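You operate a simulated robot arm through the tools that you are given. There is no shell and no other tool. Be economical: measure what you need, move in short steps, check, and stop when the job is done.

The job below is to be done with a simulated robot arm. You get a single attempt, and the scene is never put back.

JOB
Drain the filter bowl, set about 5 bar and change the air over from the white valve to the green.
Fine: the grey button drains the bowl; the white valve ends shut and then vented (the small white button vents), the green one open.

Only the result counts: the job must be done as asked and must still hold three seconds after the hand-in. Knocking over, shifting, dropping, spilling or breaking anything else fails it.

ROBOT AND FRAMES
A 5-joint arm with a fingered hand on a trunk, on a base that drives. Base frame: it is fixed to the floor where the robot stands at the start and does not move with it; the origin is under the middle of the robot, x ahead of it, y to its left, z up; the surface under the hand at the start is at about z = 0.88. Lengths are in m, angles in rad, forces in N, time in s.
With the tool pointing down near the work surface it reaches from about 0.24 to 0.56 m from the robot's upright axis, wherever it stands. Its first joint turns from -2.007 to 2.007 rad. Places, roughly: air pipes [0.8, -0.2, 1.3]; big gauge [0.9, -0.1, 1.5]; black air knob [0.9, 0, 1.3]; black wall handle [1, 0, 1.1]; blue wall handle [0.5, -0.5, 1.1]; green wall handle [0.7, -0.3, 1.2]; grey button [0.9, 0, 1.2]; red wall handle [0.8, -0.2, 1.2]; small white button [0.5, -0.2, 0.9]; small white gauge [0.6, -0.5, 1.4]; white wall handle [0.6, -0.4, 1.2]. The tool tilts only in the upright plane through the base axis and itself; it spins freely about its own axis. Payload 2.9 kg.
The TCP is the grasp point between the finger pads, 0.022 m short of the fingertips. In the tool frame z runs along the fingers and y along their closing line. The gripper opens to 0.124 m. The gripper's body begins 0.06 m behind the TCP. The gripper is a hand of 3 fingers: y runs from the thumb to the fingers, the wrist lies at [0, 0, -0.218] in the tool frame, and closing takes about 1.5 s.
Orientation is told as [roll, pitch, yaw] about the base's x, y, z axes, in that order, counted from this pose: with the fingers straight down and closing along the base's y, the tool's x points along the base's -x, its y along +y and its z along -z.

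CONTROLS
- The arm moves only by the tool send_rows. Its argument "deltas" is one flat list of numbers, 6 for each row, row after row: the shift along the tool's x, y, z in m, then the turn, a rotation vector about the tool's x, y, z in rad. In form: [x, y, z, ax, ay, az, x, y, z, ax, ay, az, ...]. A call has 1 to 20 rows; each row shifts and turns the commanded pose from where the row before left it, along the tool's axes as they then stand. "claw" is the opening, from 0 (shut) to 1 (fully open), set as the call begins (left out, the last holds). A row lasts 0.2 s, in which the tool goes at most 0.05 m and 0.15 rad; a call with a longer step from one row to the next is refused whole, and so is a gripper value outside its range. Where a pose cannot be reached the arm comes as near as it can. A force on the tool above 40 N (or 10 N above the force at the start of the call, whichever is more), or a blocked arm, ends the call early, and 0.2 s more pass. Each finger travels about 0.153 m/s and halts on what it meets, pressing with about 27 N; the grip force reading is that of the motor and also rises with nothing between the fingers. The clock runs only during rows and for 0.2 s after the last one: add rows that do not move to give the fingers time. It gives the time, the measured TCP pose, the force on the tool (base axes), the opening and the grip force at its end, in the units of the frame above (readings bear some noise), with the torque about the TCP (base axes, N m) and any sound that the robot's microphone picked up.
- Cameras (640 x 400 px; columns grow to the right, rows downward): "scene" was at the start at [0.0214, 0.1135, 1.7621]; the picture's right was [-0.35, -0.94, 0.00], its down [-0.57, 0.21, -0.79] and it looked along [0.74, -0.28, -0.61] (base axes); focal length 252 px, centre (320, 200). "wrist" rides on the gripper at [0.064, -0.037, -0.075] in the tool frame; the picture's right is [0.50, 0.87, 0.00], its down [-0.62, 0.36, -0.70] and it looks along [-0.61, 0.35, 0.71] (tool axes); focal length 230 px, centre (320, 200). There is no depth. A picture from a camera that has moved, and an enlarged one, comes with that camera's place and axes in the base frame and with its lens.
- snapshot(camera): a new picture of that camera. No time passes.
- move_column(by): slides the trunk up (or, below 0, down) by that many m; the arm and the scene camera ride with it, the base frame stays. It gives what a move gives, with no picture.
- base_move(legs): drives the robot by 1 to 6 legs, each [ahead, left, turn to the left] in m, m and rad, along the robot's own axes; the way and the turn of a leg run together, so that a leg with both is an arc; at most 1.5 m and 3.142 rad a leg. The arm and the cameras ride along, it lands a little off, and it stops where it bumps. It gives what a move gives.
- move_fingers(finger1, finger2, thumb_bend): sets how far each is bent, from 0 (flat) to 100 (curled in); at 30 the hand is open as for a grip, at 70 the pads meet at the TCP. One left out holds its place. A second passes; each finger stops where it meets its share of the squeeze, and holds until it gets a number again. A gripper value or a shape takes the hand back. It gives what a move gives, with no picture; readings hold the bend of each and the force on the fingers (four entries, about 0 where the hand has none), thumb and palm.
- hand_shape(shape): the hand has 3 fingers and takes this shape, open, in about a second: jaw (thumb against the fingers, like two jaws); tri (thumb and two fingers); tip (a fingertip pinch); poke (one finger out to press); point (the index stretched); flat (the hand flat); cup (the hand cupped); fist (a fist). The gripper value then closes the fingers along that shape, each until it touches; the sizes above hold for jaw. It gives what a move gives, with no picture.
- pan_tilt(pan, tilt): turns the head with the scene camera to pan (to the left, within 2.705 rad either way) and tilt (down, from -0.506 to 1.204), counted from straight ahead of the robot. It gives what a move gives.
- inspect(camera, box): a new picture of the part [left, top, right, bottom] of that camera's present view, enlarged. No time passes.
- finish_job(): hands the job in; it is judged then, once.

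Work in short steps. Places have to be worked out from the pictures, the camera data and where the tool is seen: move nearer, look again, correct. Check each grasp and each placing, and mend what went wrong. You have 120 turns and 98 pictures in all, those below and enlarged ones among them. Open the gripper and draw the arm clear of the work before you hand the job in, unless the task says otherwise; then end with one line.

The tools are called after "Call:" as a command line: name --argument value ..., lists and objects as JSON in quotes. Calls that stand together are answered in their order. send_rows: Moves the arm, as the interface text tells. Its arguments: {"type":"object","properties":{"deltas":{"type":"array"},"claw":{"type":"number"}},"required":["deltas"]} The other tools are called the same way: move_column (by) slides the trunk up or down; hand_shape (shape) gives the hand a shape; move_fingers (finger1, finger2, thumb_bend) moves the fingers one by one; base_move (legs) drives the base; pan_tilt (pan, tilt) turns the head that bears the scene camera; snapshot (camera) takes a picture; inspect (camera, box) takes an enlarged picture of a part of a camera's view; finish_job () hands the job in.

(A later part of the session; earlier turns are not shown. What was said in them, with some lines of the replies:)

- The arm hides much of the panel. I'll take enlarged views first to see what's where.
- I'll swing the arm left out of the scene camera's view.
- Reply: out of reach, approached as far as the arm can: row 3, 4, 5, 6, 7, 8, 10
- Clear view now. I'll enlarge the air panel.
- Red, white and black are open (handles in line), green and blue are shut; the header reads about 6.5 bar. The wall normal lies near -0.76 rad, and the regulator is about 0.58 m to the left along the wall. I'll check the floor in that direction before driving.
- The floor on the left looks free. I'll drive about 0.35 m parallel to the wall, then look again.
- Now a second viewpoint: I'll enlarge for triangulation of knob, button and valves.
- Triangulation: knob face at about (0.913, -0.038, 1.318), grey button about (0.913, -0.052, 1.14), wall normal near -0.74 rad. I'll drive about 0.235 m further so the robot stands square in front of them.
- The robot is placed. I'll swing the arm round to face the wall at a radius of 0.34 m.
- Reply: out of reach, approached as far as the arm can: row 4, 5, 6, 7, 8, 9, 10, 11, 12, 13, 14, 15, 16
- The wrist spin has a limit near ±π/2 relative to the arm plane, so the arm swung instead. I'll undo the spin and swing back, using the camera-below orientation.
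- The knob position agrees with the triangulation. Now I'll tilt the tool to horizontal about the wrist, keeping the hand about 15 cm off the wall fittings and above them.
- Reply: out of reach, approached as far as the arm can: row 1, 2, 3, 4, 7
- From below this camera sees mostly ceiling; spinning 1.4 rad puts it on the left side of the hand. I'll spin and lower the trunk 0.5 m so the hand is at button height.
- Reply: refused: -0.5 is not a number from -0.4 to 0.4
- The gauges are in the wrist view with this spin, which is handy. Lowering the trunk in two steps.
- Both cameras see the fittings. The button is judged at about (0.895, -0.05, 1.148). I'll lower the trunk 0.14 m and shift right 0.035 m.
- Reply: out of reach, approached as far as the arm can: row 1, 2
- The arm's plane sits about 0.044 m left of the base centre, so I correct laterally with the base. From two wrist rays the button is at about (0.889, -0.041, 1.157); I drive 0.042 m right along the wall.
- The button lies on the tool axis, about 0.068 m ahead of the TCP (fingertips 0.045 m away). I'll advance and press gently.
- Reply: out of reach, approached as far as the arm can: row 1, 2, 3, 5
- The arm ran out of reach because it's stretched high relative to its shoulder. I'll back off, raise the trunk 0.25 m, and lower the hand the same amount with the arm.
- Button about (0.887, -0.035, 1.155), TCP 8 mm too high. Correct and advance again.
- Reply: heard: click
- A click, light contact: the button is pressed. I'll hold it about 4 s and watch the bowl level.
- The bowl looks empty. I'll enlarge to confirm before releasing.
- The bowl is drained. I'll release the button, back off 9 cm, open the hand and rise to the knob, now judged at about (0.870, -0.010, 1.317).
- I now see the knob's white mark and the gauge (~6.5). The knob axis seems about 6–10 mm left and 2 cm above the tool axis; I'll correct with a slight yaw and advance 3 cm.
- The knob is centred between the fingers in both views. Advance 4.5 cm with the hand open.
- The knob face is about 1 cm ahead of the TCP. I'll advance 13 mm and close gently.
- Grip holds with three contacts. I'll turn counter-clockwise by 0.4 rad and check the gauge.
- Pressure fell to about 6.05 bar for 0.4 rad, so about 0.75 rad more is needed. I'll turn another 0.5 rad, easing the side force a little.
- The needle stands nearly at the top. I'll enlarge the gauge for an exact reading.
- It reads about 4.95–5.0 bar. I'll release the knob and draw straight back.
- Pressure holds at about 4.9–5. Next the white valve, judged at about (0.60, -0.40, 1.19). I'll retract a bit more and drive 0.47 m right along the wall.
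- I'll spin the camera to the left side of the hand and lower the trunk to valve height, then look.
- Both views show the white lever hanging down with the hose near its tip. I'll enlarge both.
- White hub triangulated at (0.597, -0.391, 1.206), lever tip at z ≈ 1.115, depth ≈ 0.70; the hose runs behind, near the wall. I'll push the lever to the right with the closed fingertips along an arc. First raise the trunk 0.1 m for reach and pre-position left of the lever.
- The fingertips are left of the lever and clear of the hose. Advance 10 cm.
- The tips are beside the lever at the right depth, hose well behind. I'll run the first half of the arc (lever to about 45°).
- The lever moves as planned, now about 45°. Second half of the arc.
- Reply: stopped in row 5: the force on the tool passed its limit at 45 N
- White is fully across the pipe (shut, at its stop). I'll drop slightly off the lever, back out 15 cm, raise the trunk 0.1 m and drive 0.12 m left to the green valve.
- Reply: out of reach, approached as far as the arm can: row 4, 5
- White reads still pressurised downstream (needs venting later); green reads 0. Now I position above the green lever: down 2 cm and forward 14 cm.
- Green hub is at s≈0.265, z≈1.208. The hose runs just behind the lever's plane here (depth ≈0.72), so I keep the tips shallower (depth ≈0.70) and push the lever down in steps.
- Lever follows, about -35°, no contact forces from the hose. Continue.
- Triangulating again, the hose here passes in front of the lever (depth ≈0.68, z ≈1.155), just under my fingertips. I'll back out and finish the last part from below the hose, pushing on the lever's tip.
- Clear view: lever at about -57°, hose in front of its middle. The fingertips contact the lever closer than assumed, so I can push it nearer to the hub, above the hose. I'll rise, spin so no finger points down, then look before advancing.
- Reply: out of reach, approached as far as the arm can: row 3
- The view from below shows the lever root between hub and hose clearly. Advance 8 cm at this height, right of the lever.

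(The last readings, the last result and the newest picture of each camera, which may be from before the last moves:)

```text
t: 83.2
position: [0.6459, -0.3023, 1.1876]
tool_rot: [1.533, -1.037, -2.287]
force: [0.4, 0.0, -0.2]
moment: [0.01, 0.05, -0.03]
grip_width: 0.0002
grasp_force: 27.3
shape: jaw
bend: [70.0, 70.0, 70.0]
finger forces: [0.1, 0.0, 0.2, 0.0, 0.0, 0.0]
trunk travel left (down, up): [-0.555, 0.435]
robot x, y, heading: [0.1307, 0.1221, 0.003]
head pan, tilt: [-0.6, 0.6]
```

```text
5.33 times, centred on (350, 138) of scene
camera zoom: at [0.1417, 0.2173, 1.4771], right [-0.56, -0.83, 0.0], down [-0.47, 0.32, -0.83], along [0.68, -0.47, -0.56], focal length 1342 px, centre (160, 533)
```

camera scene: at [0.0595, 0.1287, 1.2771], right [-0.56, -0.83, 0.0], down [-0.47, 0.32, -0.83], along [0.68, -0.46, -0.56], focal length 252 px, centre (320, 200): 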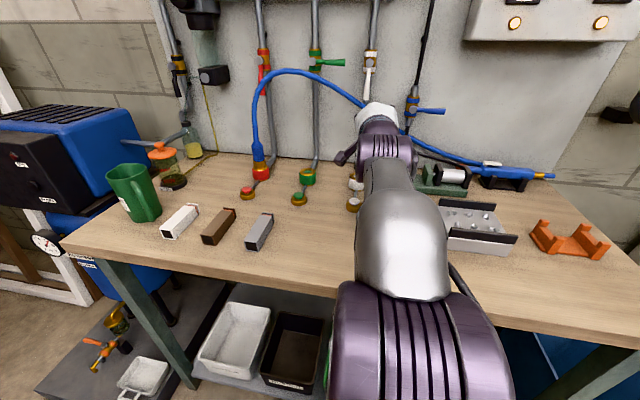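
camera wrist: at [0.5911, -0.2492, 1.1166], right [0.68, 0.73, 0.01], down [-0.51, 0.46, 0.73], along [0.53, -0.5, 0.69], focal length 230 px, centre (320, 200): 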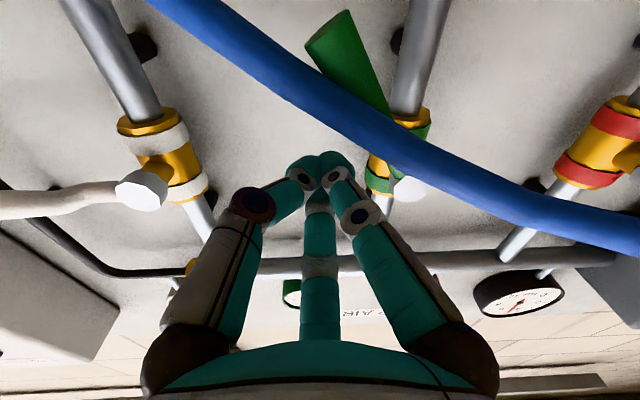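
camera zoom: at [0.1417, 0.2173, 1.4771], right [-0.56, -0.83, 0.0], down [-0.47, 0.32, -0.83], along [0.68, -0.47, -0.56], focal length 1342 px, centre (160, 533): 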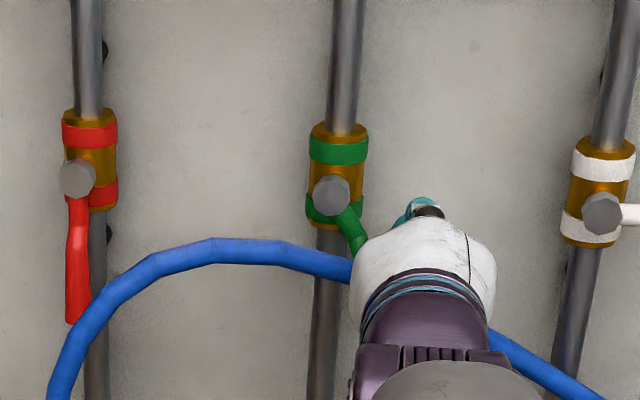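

Call:
send_rows --deltas '[0.0108, 0.0091, 0, -0.0173, 0.0101, 0, 0.0108, 0.0091, 0, -0.0173, 0.0101, 0, 0, 0, 0, 0, 0, 0]'

Call:
snapshot --camera "wrist"

Call:
inspect --camera "scene" --box '[290, 100, 410, 175]'

```text
t: 84.0
position: [0.6651, -0.283, 1.1791]
tool_rot: [1.533, -1.037, -2.242]
force: [-1.8, -1.0, -0.9]
moment: [0.0, 0.05, -0.09]
grip_width: 0.0001
grasp_force: 26.7
shape: jaw
bend: [70.0, 70.0, 70.0]
finger forces: [0.0, 0.0, 0.1, 0.0, 0.0, 0.1]
trunk travel left (down, up): [-0.555, 0.435]
robot x, y, heading: [0.1297, 0.1255, 0.002]
head pan, tilt: [-0.6, 0.6]
```

```text
29 pictures are left
camera wrist: at [0.6067, -0.232, 1.1073], right [0.65, 0.76, 0.01], down [-0.53, 0.44, 0.73], along [0.55, -0.48, 0.69], focal length 230 px, centre (320, 200)
```

wrist: 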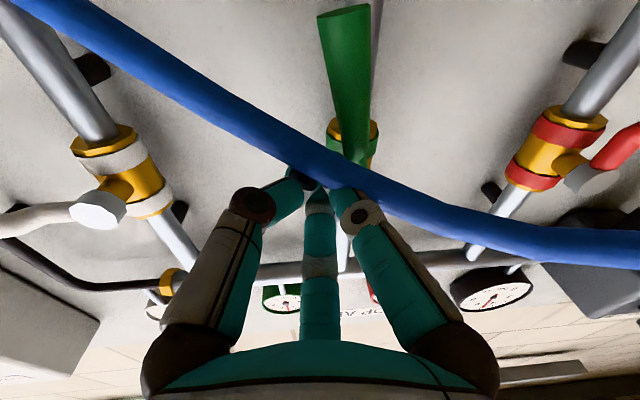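

```text
5.33 times, centred on (350, 138) of scene
camera zoom: at [0.1412, 0.2165, 1.4771], right [-0.56, -0.83, 0.0], down [-0.47, 0.32, -0.83], along [0.68, -0.47, -0.56], focal length 1342 px, centre (160, 533)
```

zoom: 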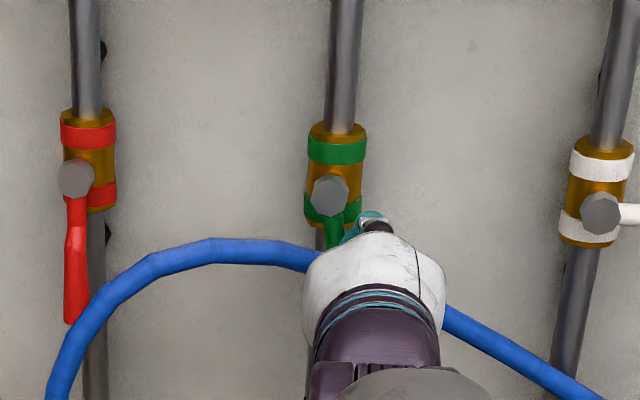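

The lever is near vertical. One more push left of 12 mm, then small steps to its stop.

Call:
send_rows --deltas '[0.0018, 0.006, 0, -0.0078, 0.0046, 0, 0.0017, 0.0059, 0, -0.0077, 0.0045, 0, 0.002, 0.0035, 0, -0.0052, 0.003, 0, 0, 0, 0, 0, 0, 0]'

Call:
snapshot --camera "wrist"

Call:
inspect --camera "scene" --box '[290, 100, 410, 175]'

```text
t: 85.0
position: [0.6687, -0.2798, 1.1819]
tool_rot: [1.528, -1.031, -2.221]
force: [-23.6, -18.7, -10.1]
moment: [0.03, 0.3, -0.59]
grip_width: 0.0
grasp_force: 26.8
shape: jaw
bend: [70.0, 70.0, 70.0]
finger forces: [0.0, 0.0, 0.0, 0.0, 0.1, 0.1]
trunk travel left (down, up): [-0.555, 0.435]
robot x, y, heading: [0.1274, 0.1233, -0.002]
head pan, tilt: [-0.6, 0.6]
```

```text
27 pictures are left
camera wrist: at [0.6099, -0.2289, 1.11], right [0.63, 0.77, 0.02], down [-0.54, 0.42, 0.73], along [0.56, -0.47, 0.69], focal length 230 px, centre (320, 200)
```

wrist: 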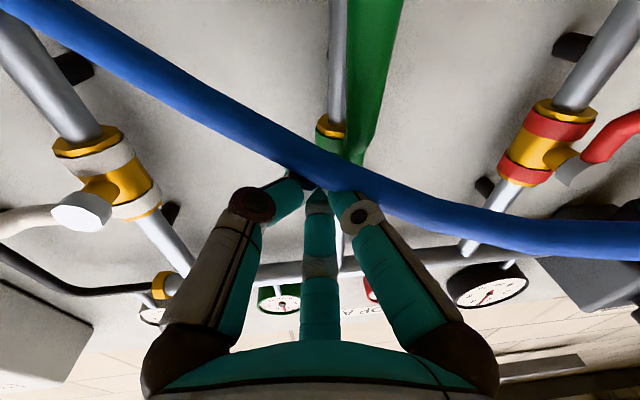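

```text
5.33 times, centred on (350, 138) of scene
camera zoom: at [0.1357, 0.2095, 1.4775], right [-0.57, -0.82, -0.01], down [-0.46, 0.32, -0.83], along [0.68, -0.46, -0.56], focal length 1342 px, centre (160, 533)
```

zoom: 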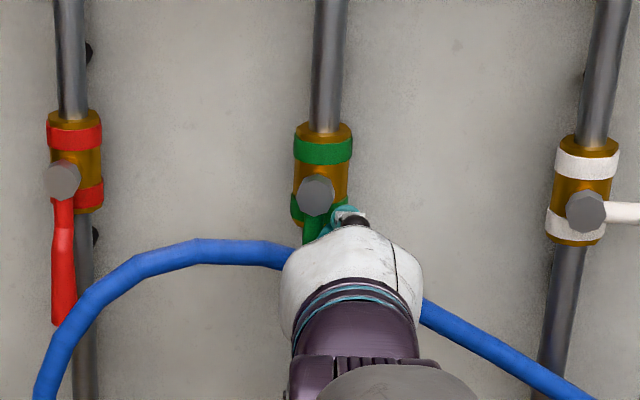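

30 N sideways: the lever is at its stop, in line with the pipe like the red one. I'll ease off to the right and back out straight, then check the lever and gauges.

Call:
send_rows --deltas '[-0.005, -0.0086, 0, 0, 0, 0, 0, 0, -0.04, 0, 0, 0, 0, 0, -0.045, 0, 0, 0, 0, 0, -0.045, 0, 0, 0, 0, 0, -0.03, 0, 0, 0]'

Call:
snapshot --camera "scene"

Call:
inspect --camera "scene" --box '[240, 20, 480, 170]'

```text
t: 86.2
position: [0.5485, -0.1684, 1.1856]
tool_rot: [1.534, -1.036, -2.224]
force: [-0.6, -0.1, -0.2]
moment: [0.0, -0.03, -0.01]
grip_width: 0.0
grasp_force: 27.2
shape: jaw
bend: [70.0, 70.0, 70.0]
finger forces: [0.0, 0.0, 0.0, 0.0, 0.1, 0.0]
out of reach, approached as far as the arm can: row 1
trunk travel left (down, up): [-0.555, 0.435]
robot x, y, heading: [0.1273, 0.125, 0.001]
head pan, tilt: [-0.6, 0.6]
```

```text
25 pictures are left
camera scene: at [0.141, 0.2176, 1.477], right [-0.56, -0.83, 0.0], down [-0.47, 0.32, -0.83], along [0.68, -0.47, -0.56], focal length 252 px, centre (320, 200)
```

scene: 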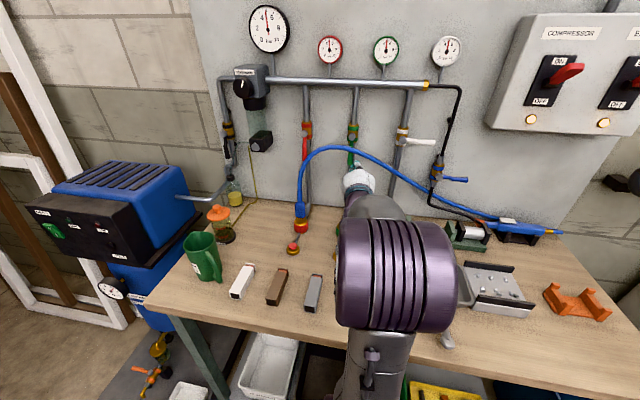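

```text
2.67 times, centred on (360, 95) of scene
camera zoom: at [0.141, 0.2176, 1.477], right [-0.56, -0.83, 0.0], down [-0.47, 0.32, -0.83], along [0.68, -0.47, -0.56], focal length 671 px, centre (213, 480)
```

zoom: 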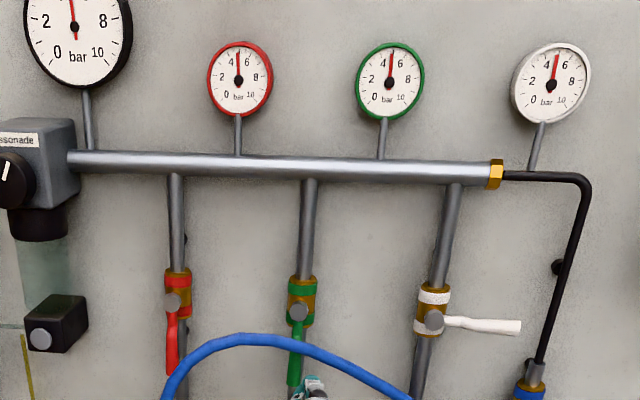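

Green reads 5 bar and is open; the white branch still holds trapped air. Next the vent button on the bench, roughly (0.455, -0.255, 0.895). I'll raise the trunk and turn the tool downward.

Call:
move_column --by 0.15

Call:
send_rows --deltas '[0.0268, -0.0157, -0.0022, 0.0721, 0.1232, 0, 0.0268, -0.0157, -0.0022, 0.0721, 0.1232, 0, 0.0268, -0.0157, -0.0022, 0.0721, 0.1232, 0, 0.0268, -0.0157, -0.0022, 0.0721, 0.1232, 0, 0.0268, -0.0157, -0.0022, 0.0721, 0.1232, 0, 0.0268, -0.0157, -0.0022, 0.0721, 0.1232, 0, 0.0268, -0.0157, -0.0022, 0.0721, 0.1232, 0, 0.0268, -0.0157, -0.0022, 0.0721, 0.1232, 0, 0.0268, -0.0157, -0.0022, 0.0721, 0.1232, 0, 0.0268, -0.0157, -0.0022, 0.0721, 0.1232, 0, 0.0268, -0.0157, -0.0022, 0.0721, 0.1232, 0]'

Call:
snapshot --camera "scene"

Call:
snapshot --camera "wrist"

```text
t: 87.9
position: [0.5485, -0.1692, 1.3364]
tool_rot: [1.533, -1.038, -2.222]
force: [0.2, 0.1, -0.3]
moment: [0.01, -0.02, 0.01]
grip_width: 0.0
grasp_force: 26.8
shape: jaw
bend: [70.0, 70.0, 70.0]
finger forces: [0.0, 0.1, 0.1, 0.0, 0.0, 0.1]
trunk travel left (down, up): [-0.705, 0.285]
robot x, y, heading: [0.1272, 0.1246, 0.003]
head pan, tilt: [-0.6, 0.6]
```

```text
t: 90.3
position: [0.3768, -0.0291, 1.1224]
tool_rot: [-0.01, 0.018, -1.214]
force: [0.3, -0.3, 0.7]
moment: [0.02, 0.0, -0.02]
grip_width: 0.0001
grasp_force: 26.7
shape: jaw
bend: [70.0, 70.0, 70.0]
finger forces: [0.0, 0.0, 0.0, 0.1, 0.0, 0.1]
trunk travel left (down, up): [-0.705, 0.285]
robot x, y, heading: [0.1247, 0.1217, 0.004]
head pan, tilt: [-0.6, 0.6]
```

```text
23 pictures are left
camera scene: at [0.1418, 0.2173, 1.6271], right [-0.56, -0.83, 0.0], down [-0.47, 0.32, -0.83], along [0.68, -0.47, -0.56], focal length 252 px, centre (320, 200)
```

scene: 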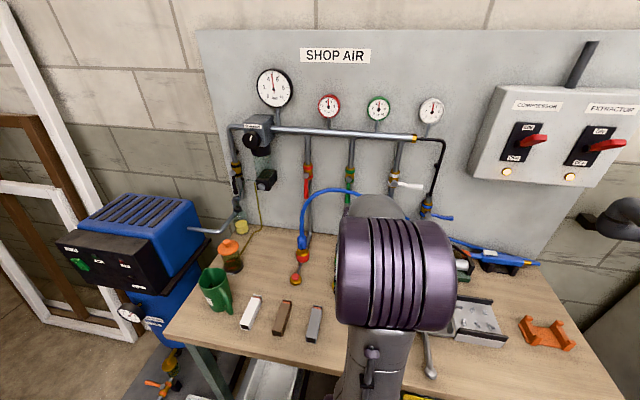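

```text
22 pictures are left
camera wrist: at [0.3211, 0.017, 1.1986], right [0.64, 0.77, 0.0], down [0.56, -0.46, 0.69], along [0.53, -0.44, -0.73], focal length 230 px, centre (320, 200)
```

wrist: 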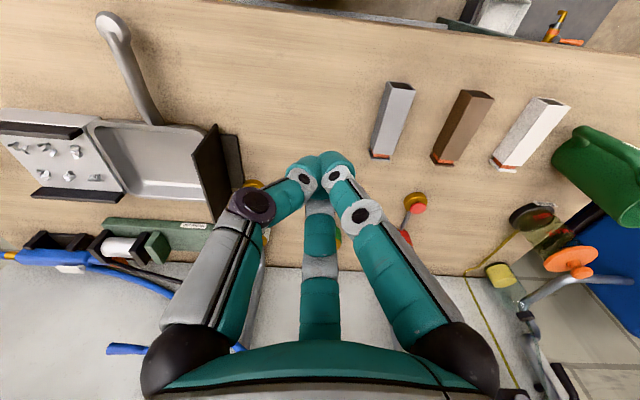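

The vent button is hidden behind a finger; the dark dustpan lip stands right beside it. I'll move above it and spin so the lip faces a gap between fingers.

Call:
send_rows --deltas '[-0.0463, -0.0017, 0.01, 0, 0, 0, -0.0463, -0.0017, 0.01, 0, 0, 0, -0.0463, -0.0017, 0.01, 0, 0, 0, -0.0463, -0.0017, 0.01, 0, 0, 0, -0.0463, -0.0017, 0.01, 0, 0, 0, 0, 0, 0, 0, 0, 0.145, 0, 0, 0, 0, 0, 0.145, 0, 0, 0, 0, 0, 0.145, 0, 0, 0, 0, 0, 0.145, 0, 0, 0, 0, 0, 0]'

Call:
snapshot --camera "wrist"

Call:
snapshot --camera "scene"

```text
t: 92.5
position: [0.4499, -0.2484, 1.0681]
tool_rot: [-0.014, 0.013, -1.794]
force: [0.2, -0.6, 0.7]
moment: [-0.03, 0.03, 0.03]
grip_width: 0.0001
grasp_force: 27.2
shape: jaw
bend: [70.0, 70.0, 70.0]
finger forces: [0.0, 0.1, 0.0, 0.1, 0.0, 0.1]
trunk travel left (down, up): [-0.705, 0.285]
robot x, y, heading: [0.1312, 0.1257, 0.003]
head pan, tilt: [-0.6, 0.6]
```

```text
21 pictures are left
camera wrist: at [0.429, -0.1786, 1.1451], right [0.96, 0.3, -0.01], down [0.22, -0.69, 0.69], along [0.2, -0.66, -0.73], focal length 230 px, centre (320, 200)
```

wrist: 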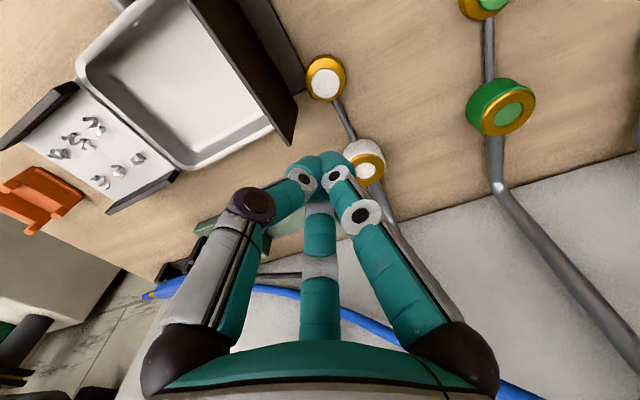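

```text
20 pictures are left
camera scene: at [0.1419, 0.2171, 1.6271], right [-0.56, -0.83, 0.0], down [-0.47, 0.32, -0.83], along [0.68, -0.47, -0.56], focal length 252 px, centre (320, 200)
```

scene: 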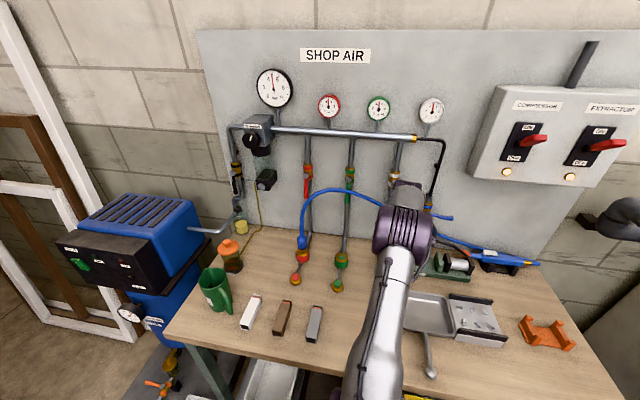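

The white button is almost on the tool axis; a 4.5 mm shift is needed. I'll descend 11 cm and look again beside the lip.

Call:
send_rows --deltas '[0, 0.0046, 0.03, 0, 0, 0, 0, 0, 0.04, 0, 0, 0, 0, 0, 0.04, 0, 0, 0, 0, 0, 0, 0, 0, 0]'

Call:
snapshot --camera "wrist"

```text
t: 93.5
position: [0.45, -0.2474, 0.9584]
tool_rot: [-0.016, 0.011, -1.793]
force: [0.9, -0.1, -0.4]
moment: [-0.05, -0.02, 0.02]
grip_width: 0.0
grasp_force: 27.2
shape: jaw
bend: [70.0, 70.0, 70.0]
finger forces: [0.0, 0.0, 0.0, 0.0, 0.1, 0.0]
trunk travel left (down, up): [-0.705, 0.285]
robot x, y, heading: [0.1273, 0.1222, -0.001]
head pan, tilt: [-0.6, 0.6]
```

```text
19 pictures are left
camera wrist: at [0.4299, -0.1775, 1.0341], right [0.95, 0.3, -0.01], down [0.22, -0.69, 0.69], along [0.2, -0.66, -0.73], focal length 230 px, centre (320, 200)
```

wrist: 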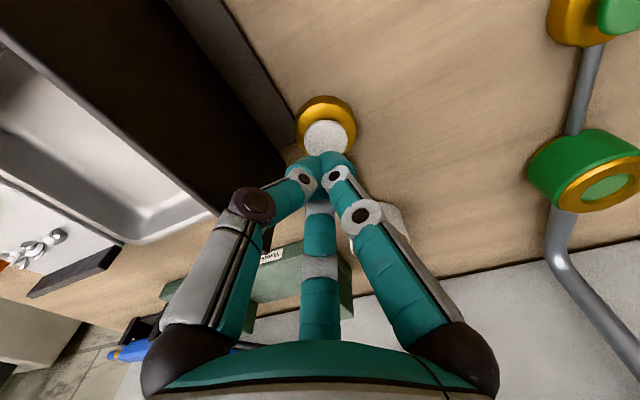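

The button top is at z ≈ 0.90, 3–4 mm off axis; the lip clears the fingers by about 2 cm. Correct, descend and press in small steps.

Call:
send_rows --deltas '[0.0036, 0.0022, 0.015, 0, 0, 0, 0, 0, 0.015, 0, 0, 0, 0, 0, 0.004, 0, 0, 0, 0, 0, 0.004, 0, 0, 0, 0, 0, 0.003, 0, 0, 0, 0, 0, 0, 0, 0, 0]'

Call:
snapshot --camera "wrist"

Call:
inspect --camera "scene" --box '[310, 80, 470, 180]'

```text
t: 94.8
position: [0.4538, -0.2423, 0.9254]
tool_rot: [0.003, -0.002, -1.796]
force: [0.9, -3.8, 23.8]
moment: [-0.01, -0.03, 0.01]
grip_width: 0.0
grasp_force: 26.6
shape: jaw
bend: [70.0, 70.0, 70.0]
finger forces: [0.1, 0.0, 0.0, 0.1, 0.0, 0.0]
trunk travel left (down, up): [-0.705, 0.285]
robot x, y, heading: [0.1253, 0.1221, -0.002]
head pan, tilt: [-0.6, 0.6]
heard: click
stopped in row 6: the force on the tool passed its limit at 42 N (the readings are from after the stop); the commanded pose is now the measured one
```

```text
18 pictures are left
camera wrist: at [0.4307, -0.1715, 1.0008], right [0.96, 0.3, 0.0], down [0.21, -0.68, 0.7], along [0.21, -0.67, -0.71], focal length 230 px, centre (320, 200)
```

wrist: 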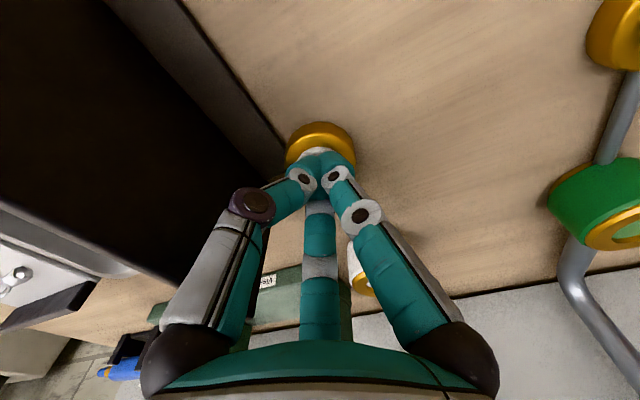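

```text
4.00 times, centred on (390, 130) of scene
camera zoom: at [0.1352, 0.2253, 1.6269], right [-0.56, -0.83, 0.0], down [-0.46, 0.31, -0.83], along [0.68, -0.47, -0.56], focal length 1007 px, centre (40, 480)
```

zoom: 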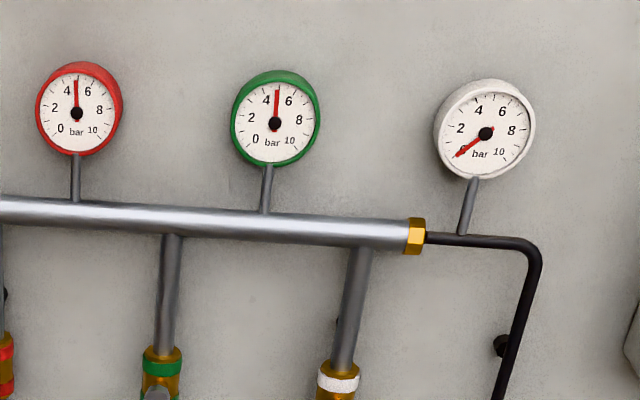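

Click heard, and the white gauge dropped to 0. I'll lift straight off, 15 cm, and re-check all gauges and valves.

Call:
send_rows --deltas '[0, 0, -0.01, 0, 0, 0, 0, 0, -0.03, 0, 0, 0, 0, 0, -0.04, 0, 0, 0, 0, 0, -0.04, 0, 0, 0, 0, 0, -0.04, 0, 0, 0]'

Call:
inspect --camera "scene" --box '[240, 50, 460, 190]'

Call:
snapshot --camera "wrist"

```text
t: 96.0
position: [0.4555, -0.2446, 1.0772]
tool_rot: [-0.008, 0.006, -1.793]
force: [-0.8, -0.5, 0.2]
moment: [-0.03, 0.01, -0.01]
grip_width: 0.0
grasp_force: 27.0
shape: jaw
bend: [70.0, 70.0, 70.0]
finger forces: [0.0, 0.0, 0.0, 0.1, 0.1, 0.0]
trunk travel left (down, up): [-0.705, 0.285]
robot x, y, heading: [0.1295, 0.1225, 0.007]
head pan, tilt: [-0.6, 0.6]
```

```text
2.86 times, centred on (350, 120) of scene
camera zoom: at [0.1413, 0.2176, 1.627], right [-0.56, -0.83, 0.0], down [-0.47, 0.32, -0.83], along [0.68, -0.47, -0.56], focal length 719 px, centre (234, 429)
```

zoom: 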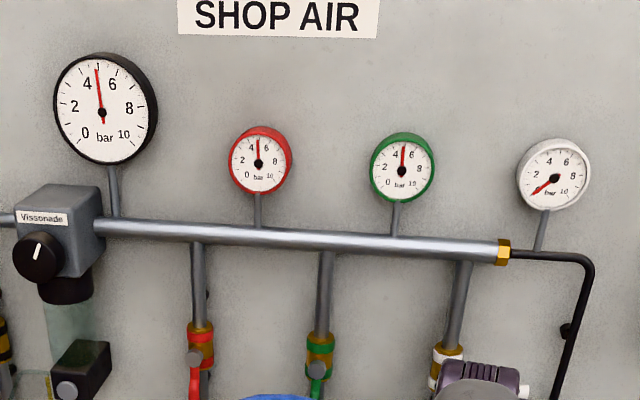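

```text
15 pictures are left
camera wrist: at [0.4349, -0.1751, 1.1548], right [0.95, 0.3, 0.0], down [0.22, -0.69, 0.69], along [0.2, -0.66, -0.72], focal length 230 px, centre (320, 200)
```

wrist: 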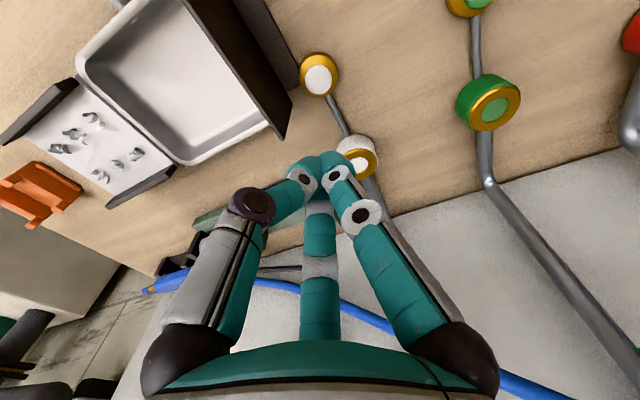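

All looks right. I'll read the big gauge precisely once more.

Call:
inspect --camera "scene" --box '[252, 60, 300, 112]'

Call:
inspect --camera "scene" --box '[360, 90, 390, 128]'

```text
7.69 times, centred on (276, 86) of scene
camera zoom: at [0.1413, 0.2176, 1.627], right [-0.56, -0.83, 0.0], down [-0.47, 0.32, -0.83], along [0.68, -0.47, -0.56], focal length 1936 px, centre (658, 1077)
```

zoom: 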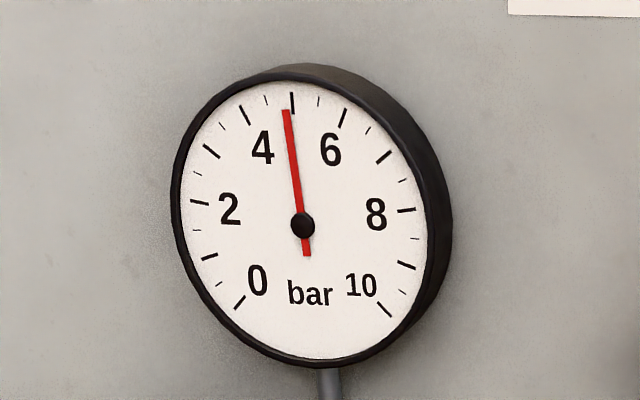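

```text
10.53 times, centred on (375, 109) of scene
camera zoom: at [0.1413, 0.2176, 1.627], right [-0.56, -0.83, 0.0], down [-0.47, 0.32, -0.83], along [0.68, -0.47, -0.56], focal length 2649 px, centre (-259, 1158)
```

zoom: 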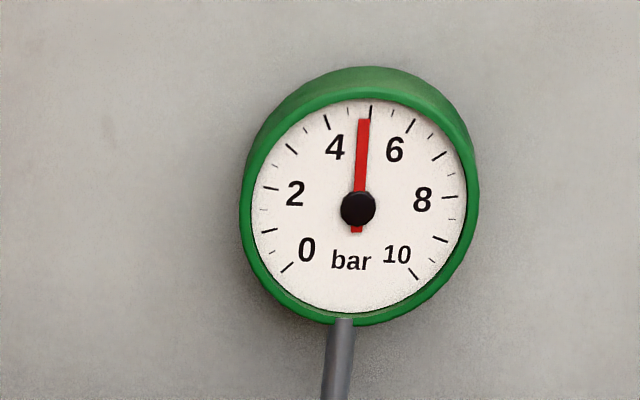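

It reads about 4.9 bar on both gauges. I'll raise the arm clear of the bench, open the hand and take a last look.

Call:
move_column --by 0.25

Call:
send_rows --deltas '[0.04, 0, 0, 0, 0, 0, 0.04, 0, 0, 0, 0, 0, 0.04, 0, 0, 0, 0, 0, 0.04, 0, 0, 0, 0, 0, 0.04, 0, 0, 0, 0, 0, 0, 0, 0, 0, 0, 0, 0, 0, 0, 0, 0, 0]' --claw 1

Call:
snapshot --camera "scene"

Call:
snapshot --camera "wrist"

```text
t: 98.6
position: [0.4571, -0.2452, 1.3269]
tool_rot: [-0.009, 0.008, -1.795]
force: [0.1, 0.4, -0.7]
moment: [-0.02, 0.03, 0.02]
grip_width: 0.0
grasp_force: 27.1
shape: jaw
bend: [70.0, 70.0, 70.0]
finger forces: [0.0, 0.1, 0.0, 0.0, 0.0, 0.1]
trunk travel left (down, up): [-0.955, 0.035]
robot x, y, heading: [0.1294, 0.125, 0.001]
head pan, tilt: [-0.6, 0.6]
```

```text
t: 100.2
position: [0.5002, -0.0497, 1.3295]
tool_rot: [-0.009, 0.003, -1.794]
force: [0.3, -0.5, -0.5]
moment: [-0.02, 0.04, 0.01]
grip_width: 0.124
grasp_force: 0.0
shape: jaw
bend: [30.0, 30.0, 30.0]
finger forces: [0.1, 0.0, 0.0, 0.1, 0.1, 0.0]
trunk travel left (down, up): [-0.955, 0.035]
robot x, y, heading: [0.1297, 0.1232, 0.005]
head pan, tilt: [-0.6, 0.6]
```

```text
12 pictures are left
camera scene: at [0.1418, 0.2171, 1.8771], right [-0.56, -0.83, 0.0], down [-0.47, 0.32, -0.83], along [0.68, -0.47, -0.56], focal length 252 px, centre (320, 200)
```

scene: 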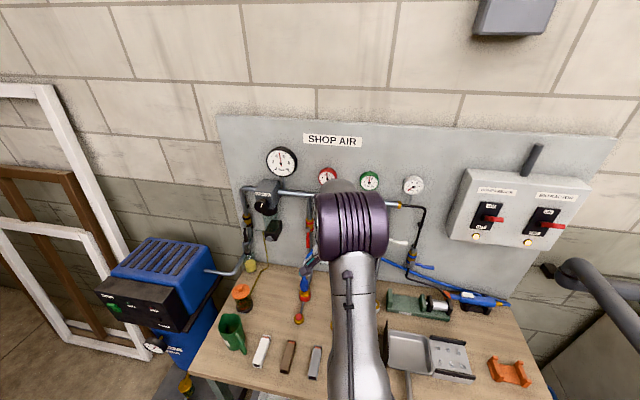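

```text
11 pictures are left
camera wrist: at [0.4785, 0.0207, 1.406], right [0.95, 0.3, -0.01], down [0.22, -0.68, 0.7], along [0.2, -0.67, -0.72], focal length 230 px, centre (320, 200)
```

wrist: 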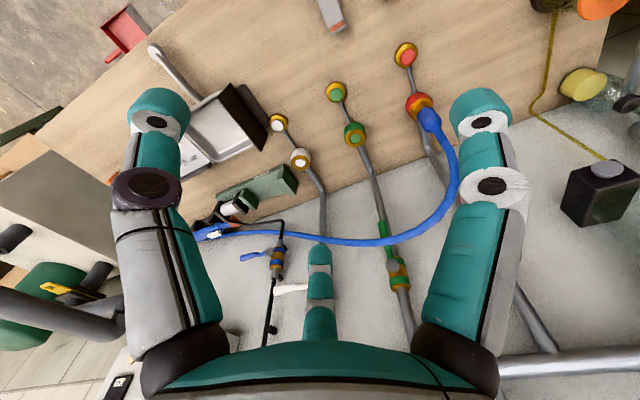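

Everything holds: the green lever is in line and open, the white lever is across and shut, nothing on the bench or wall has shifted, and the arm is clear with the hand open. Handing in.

Call:
finish_job

```text
The job is handed in.
```

The job is done and handed in: the filter bowl is drained, the regulator reads about 4.9 bar, the white valve is shut and vented to 0, and the green valve is open at the same 4.9 bar.
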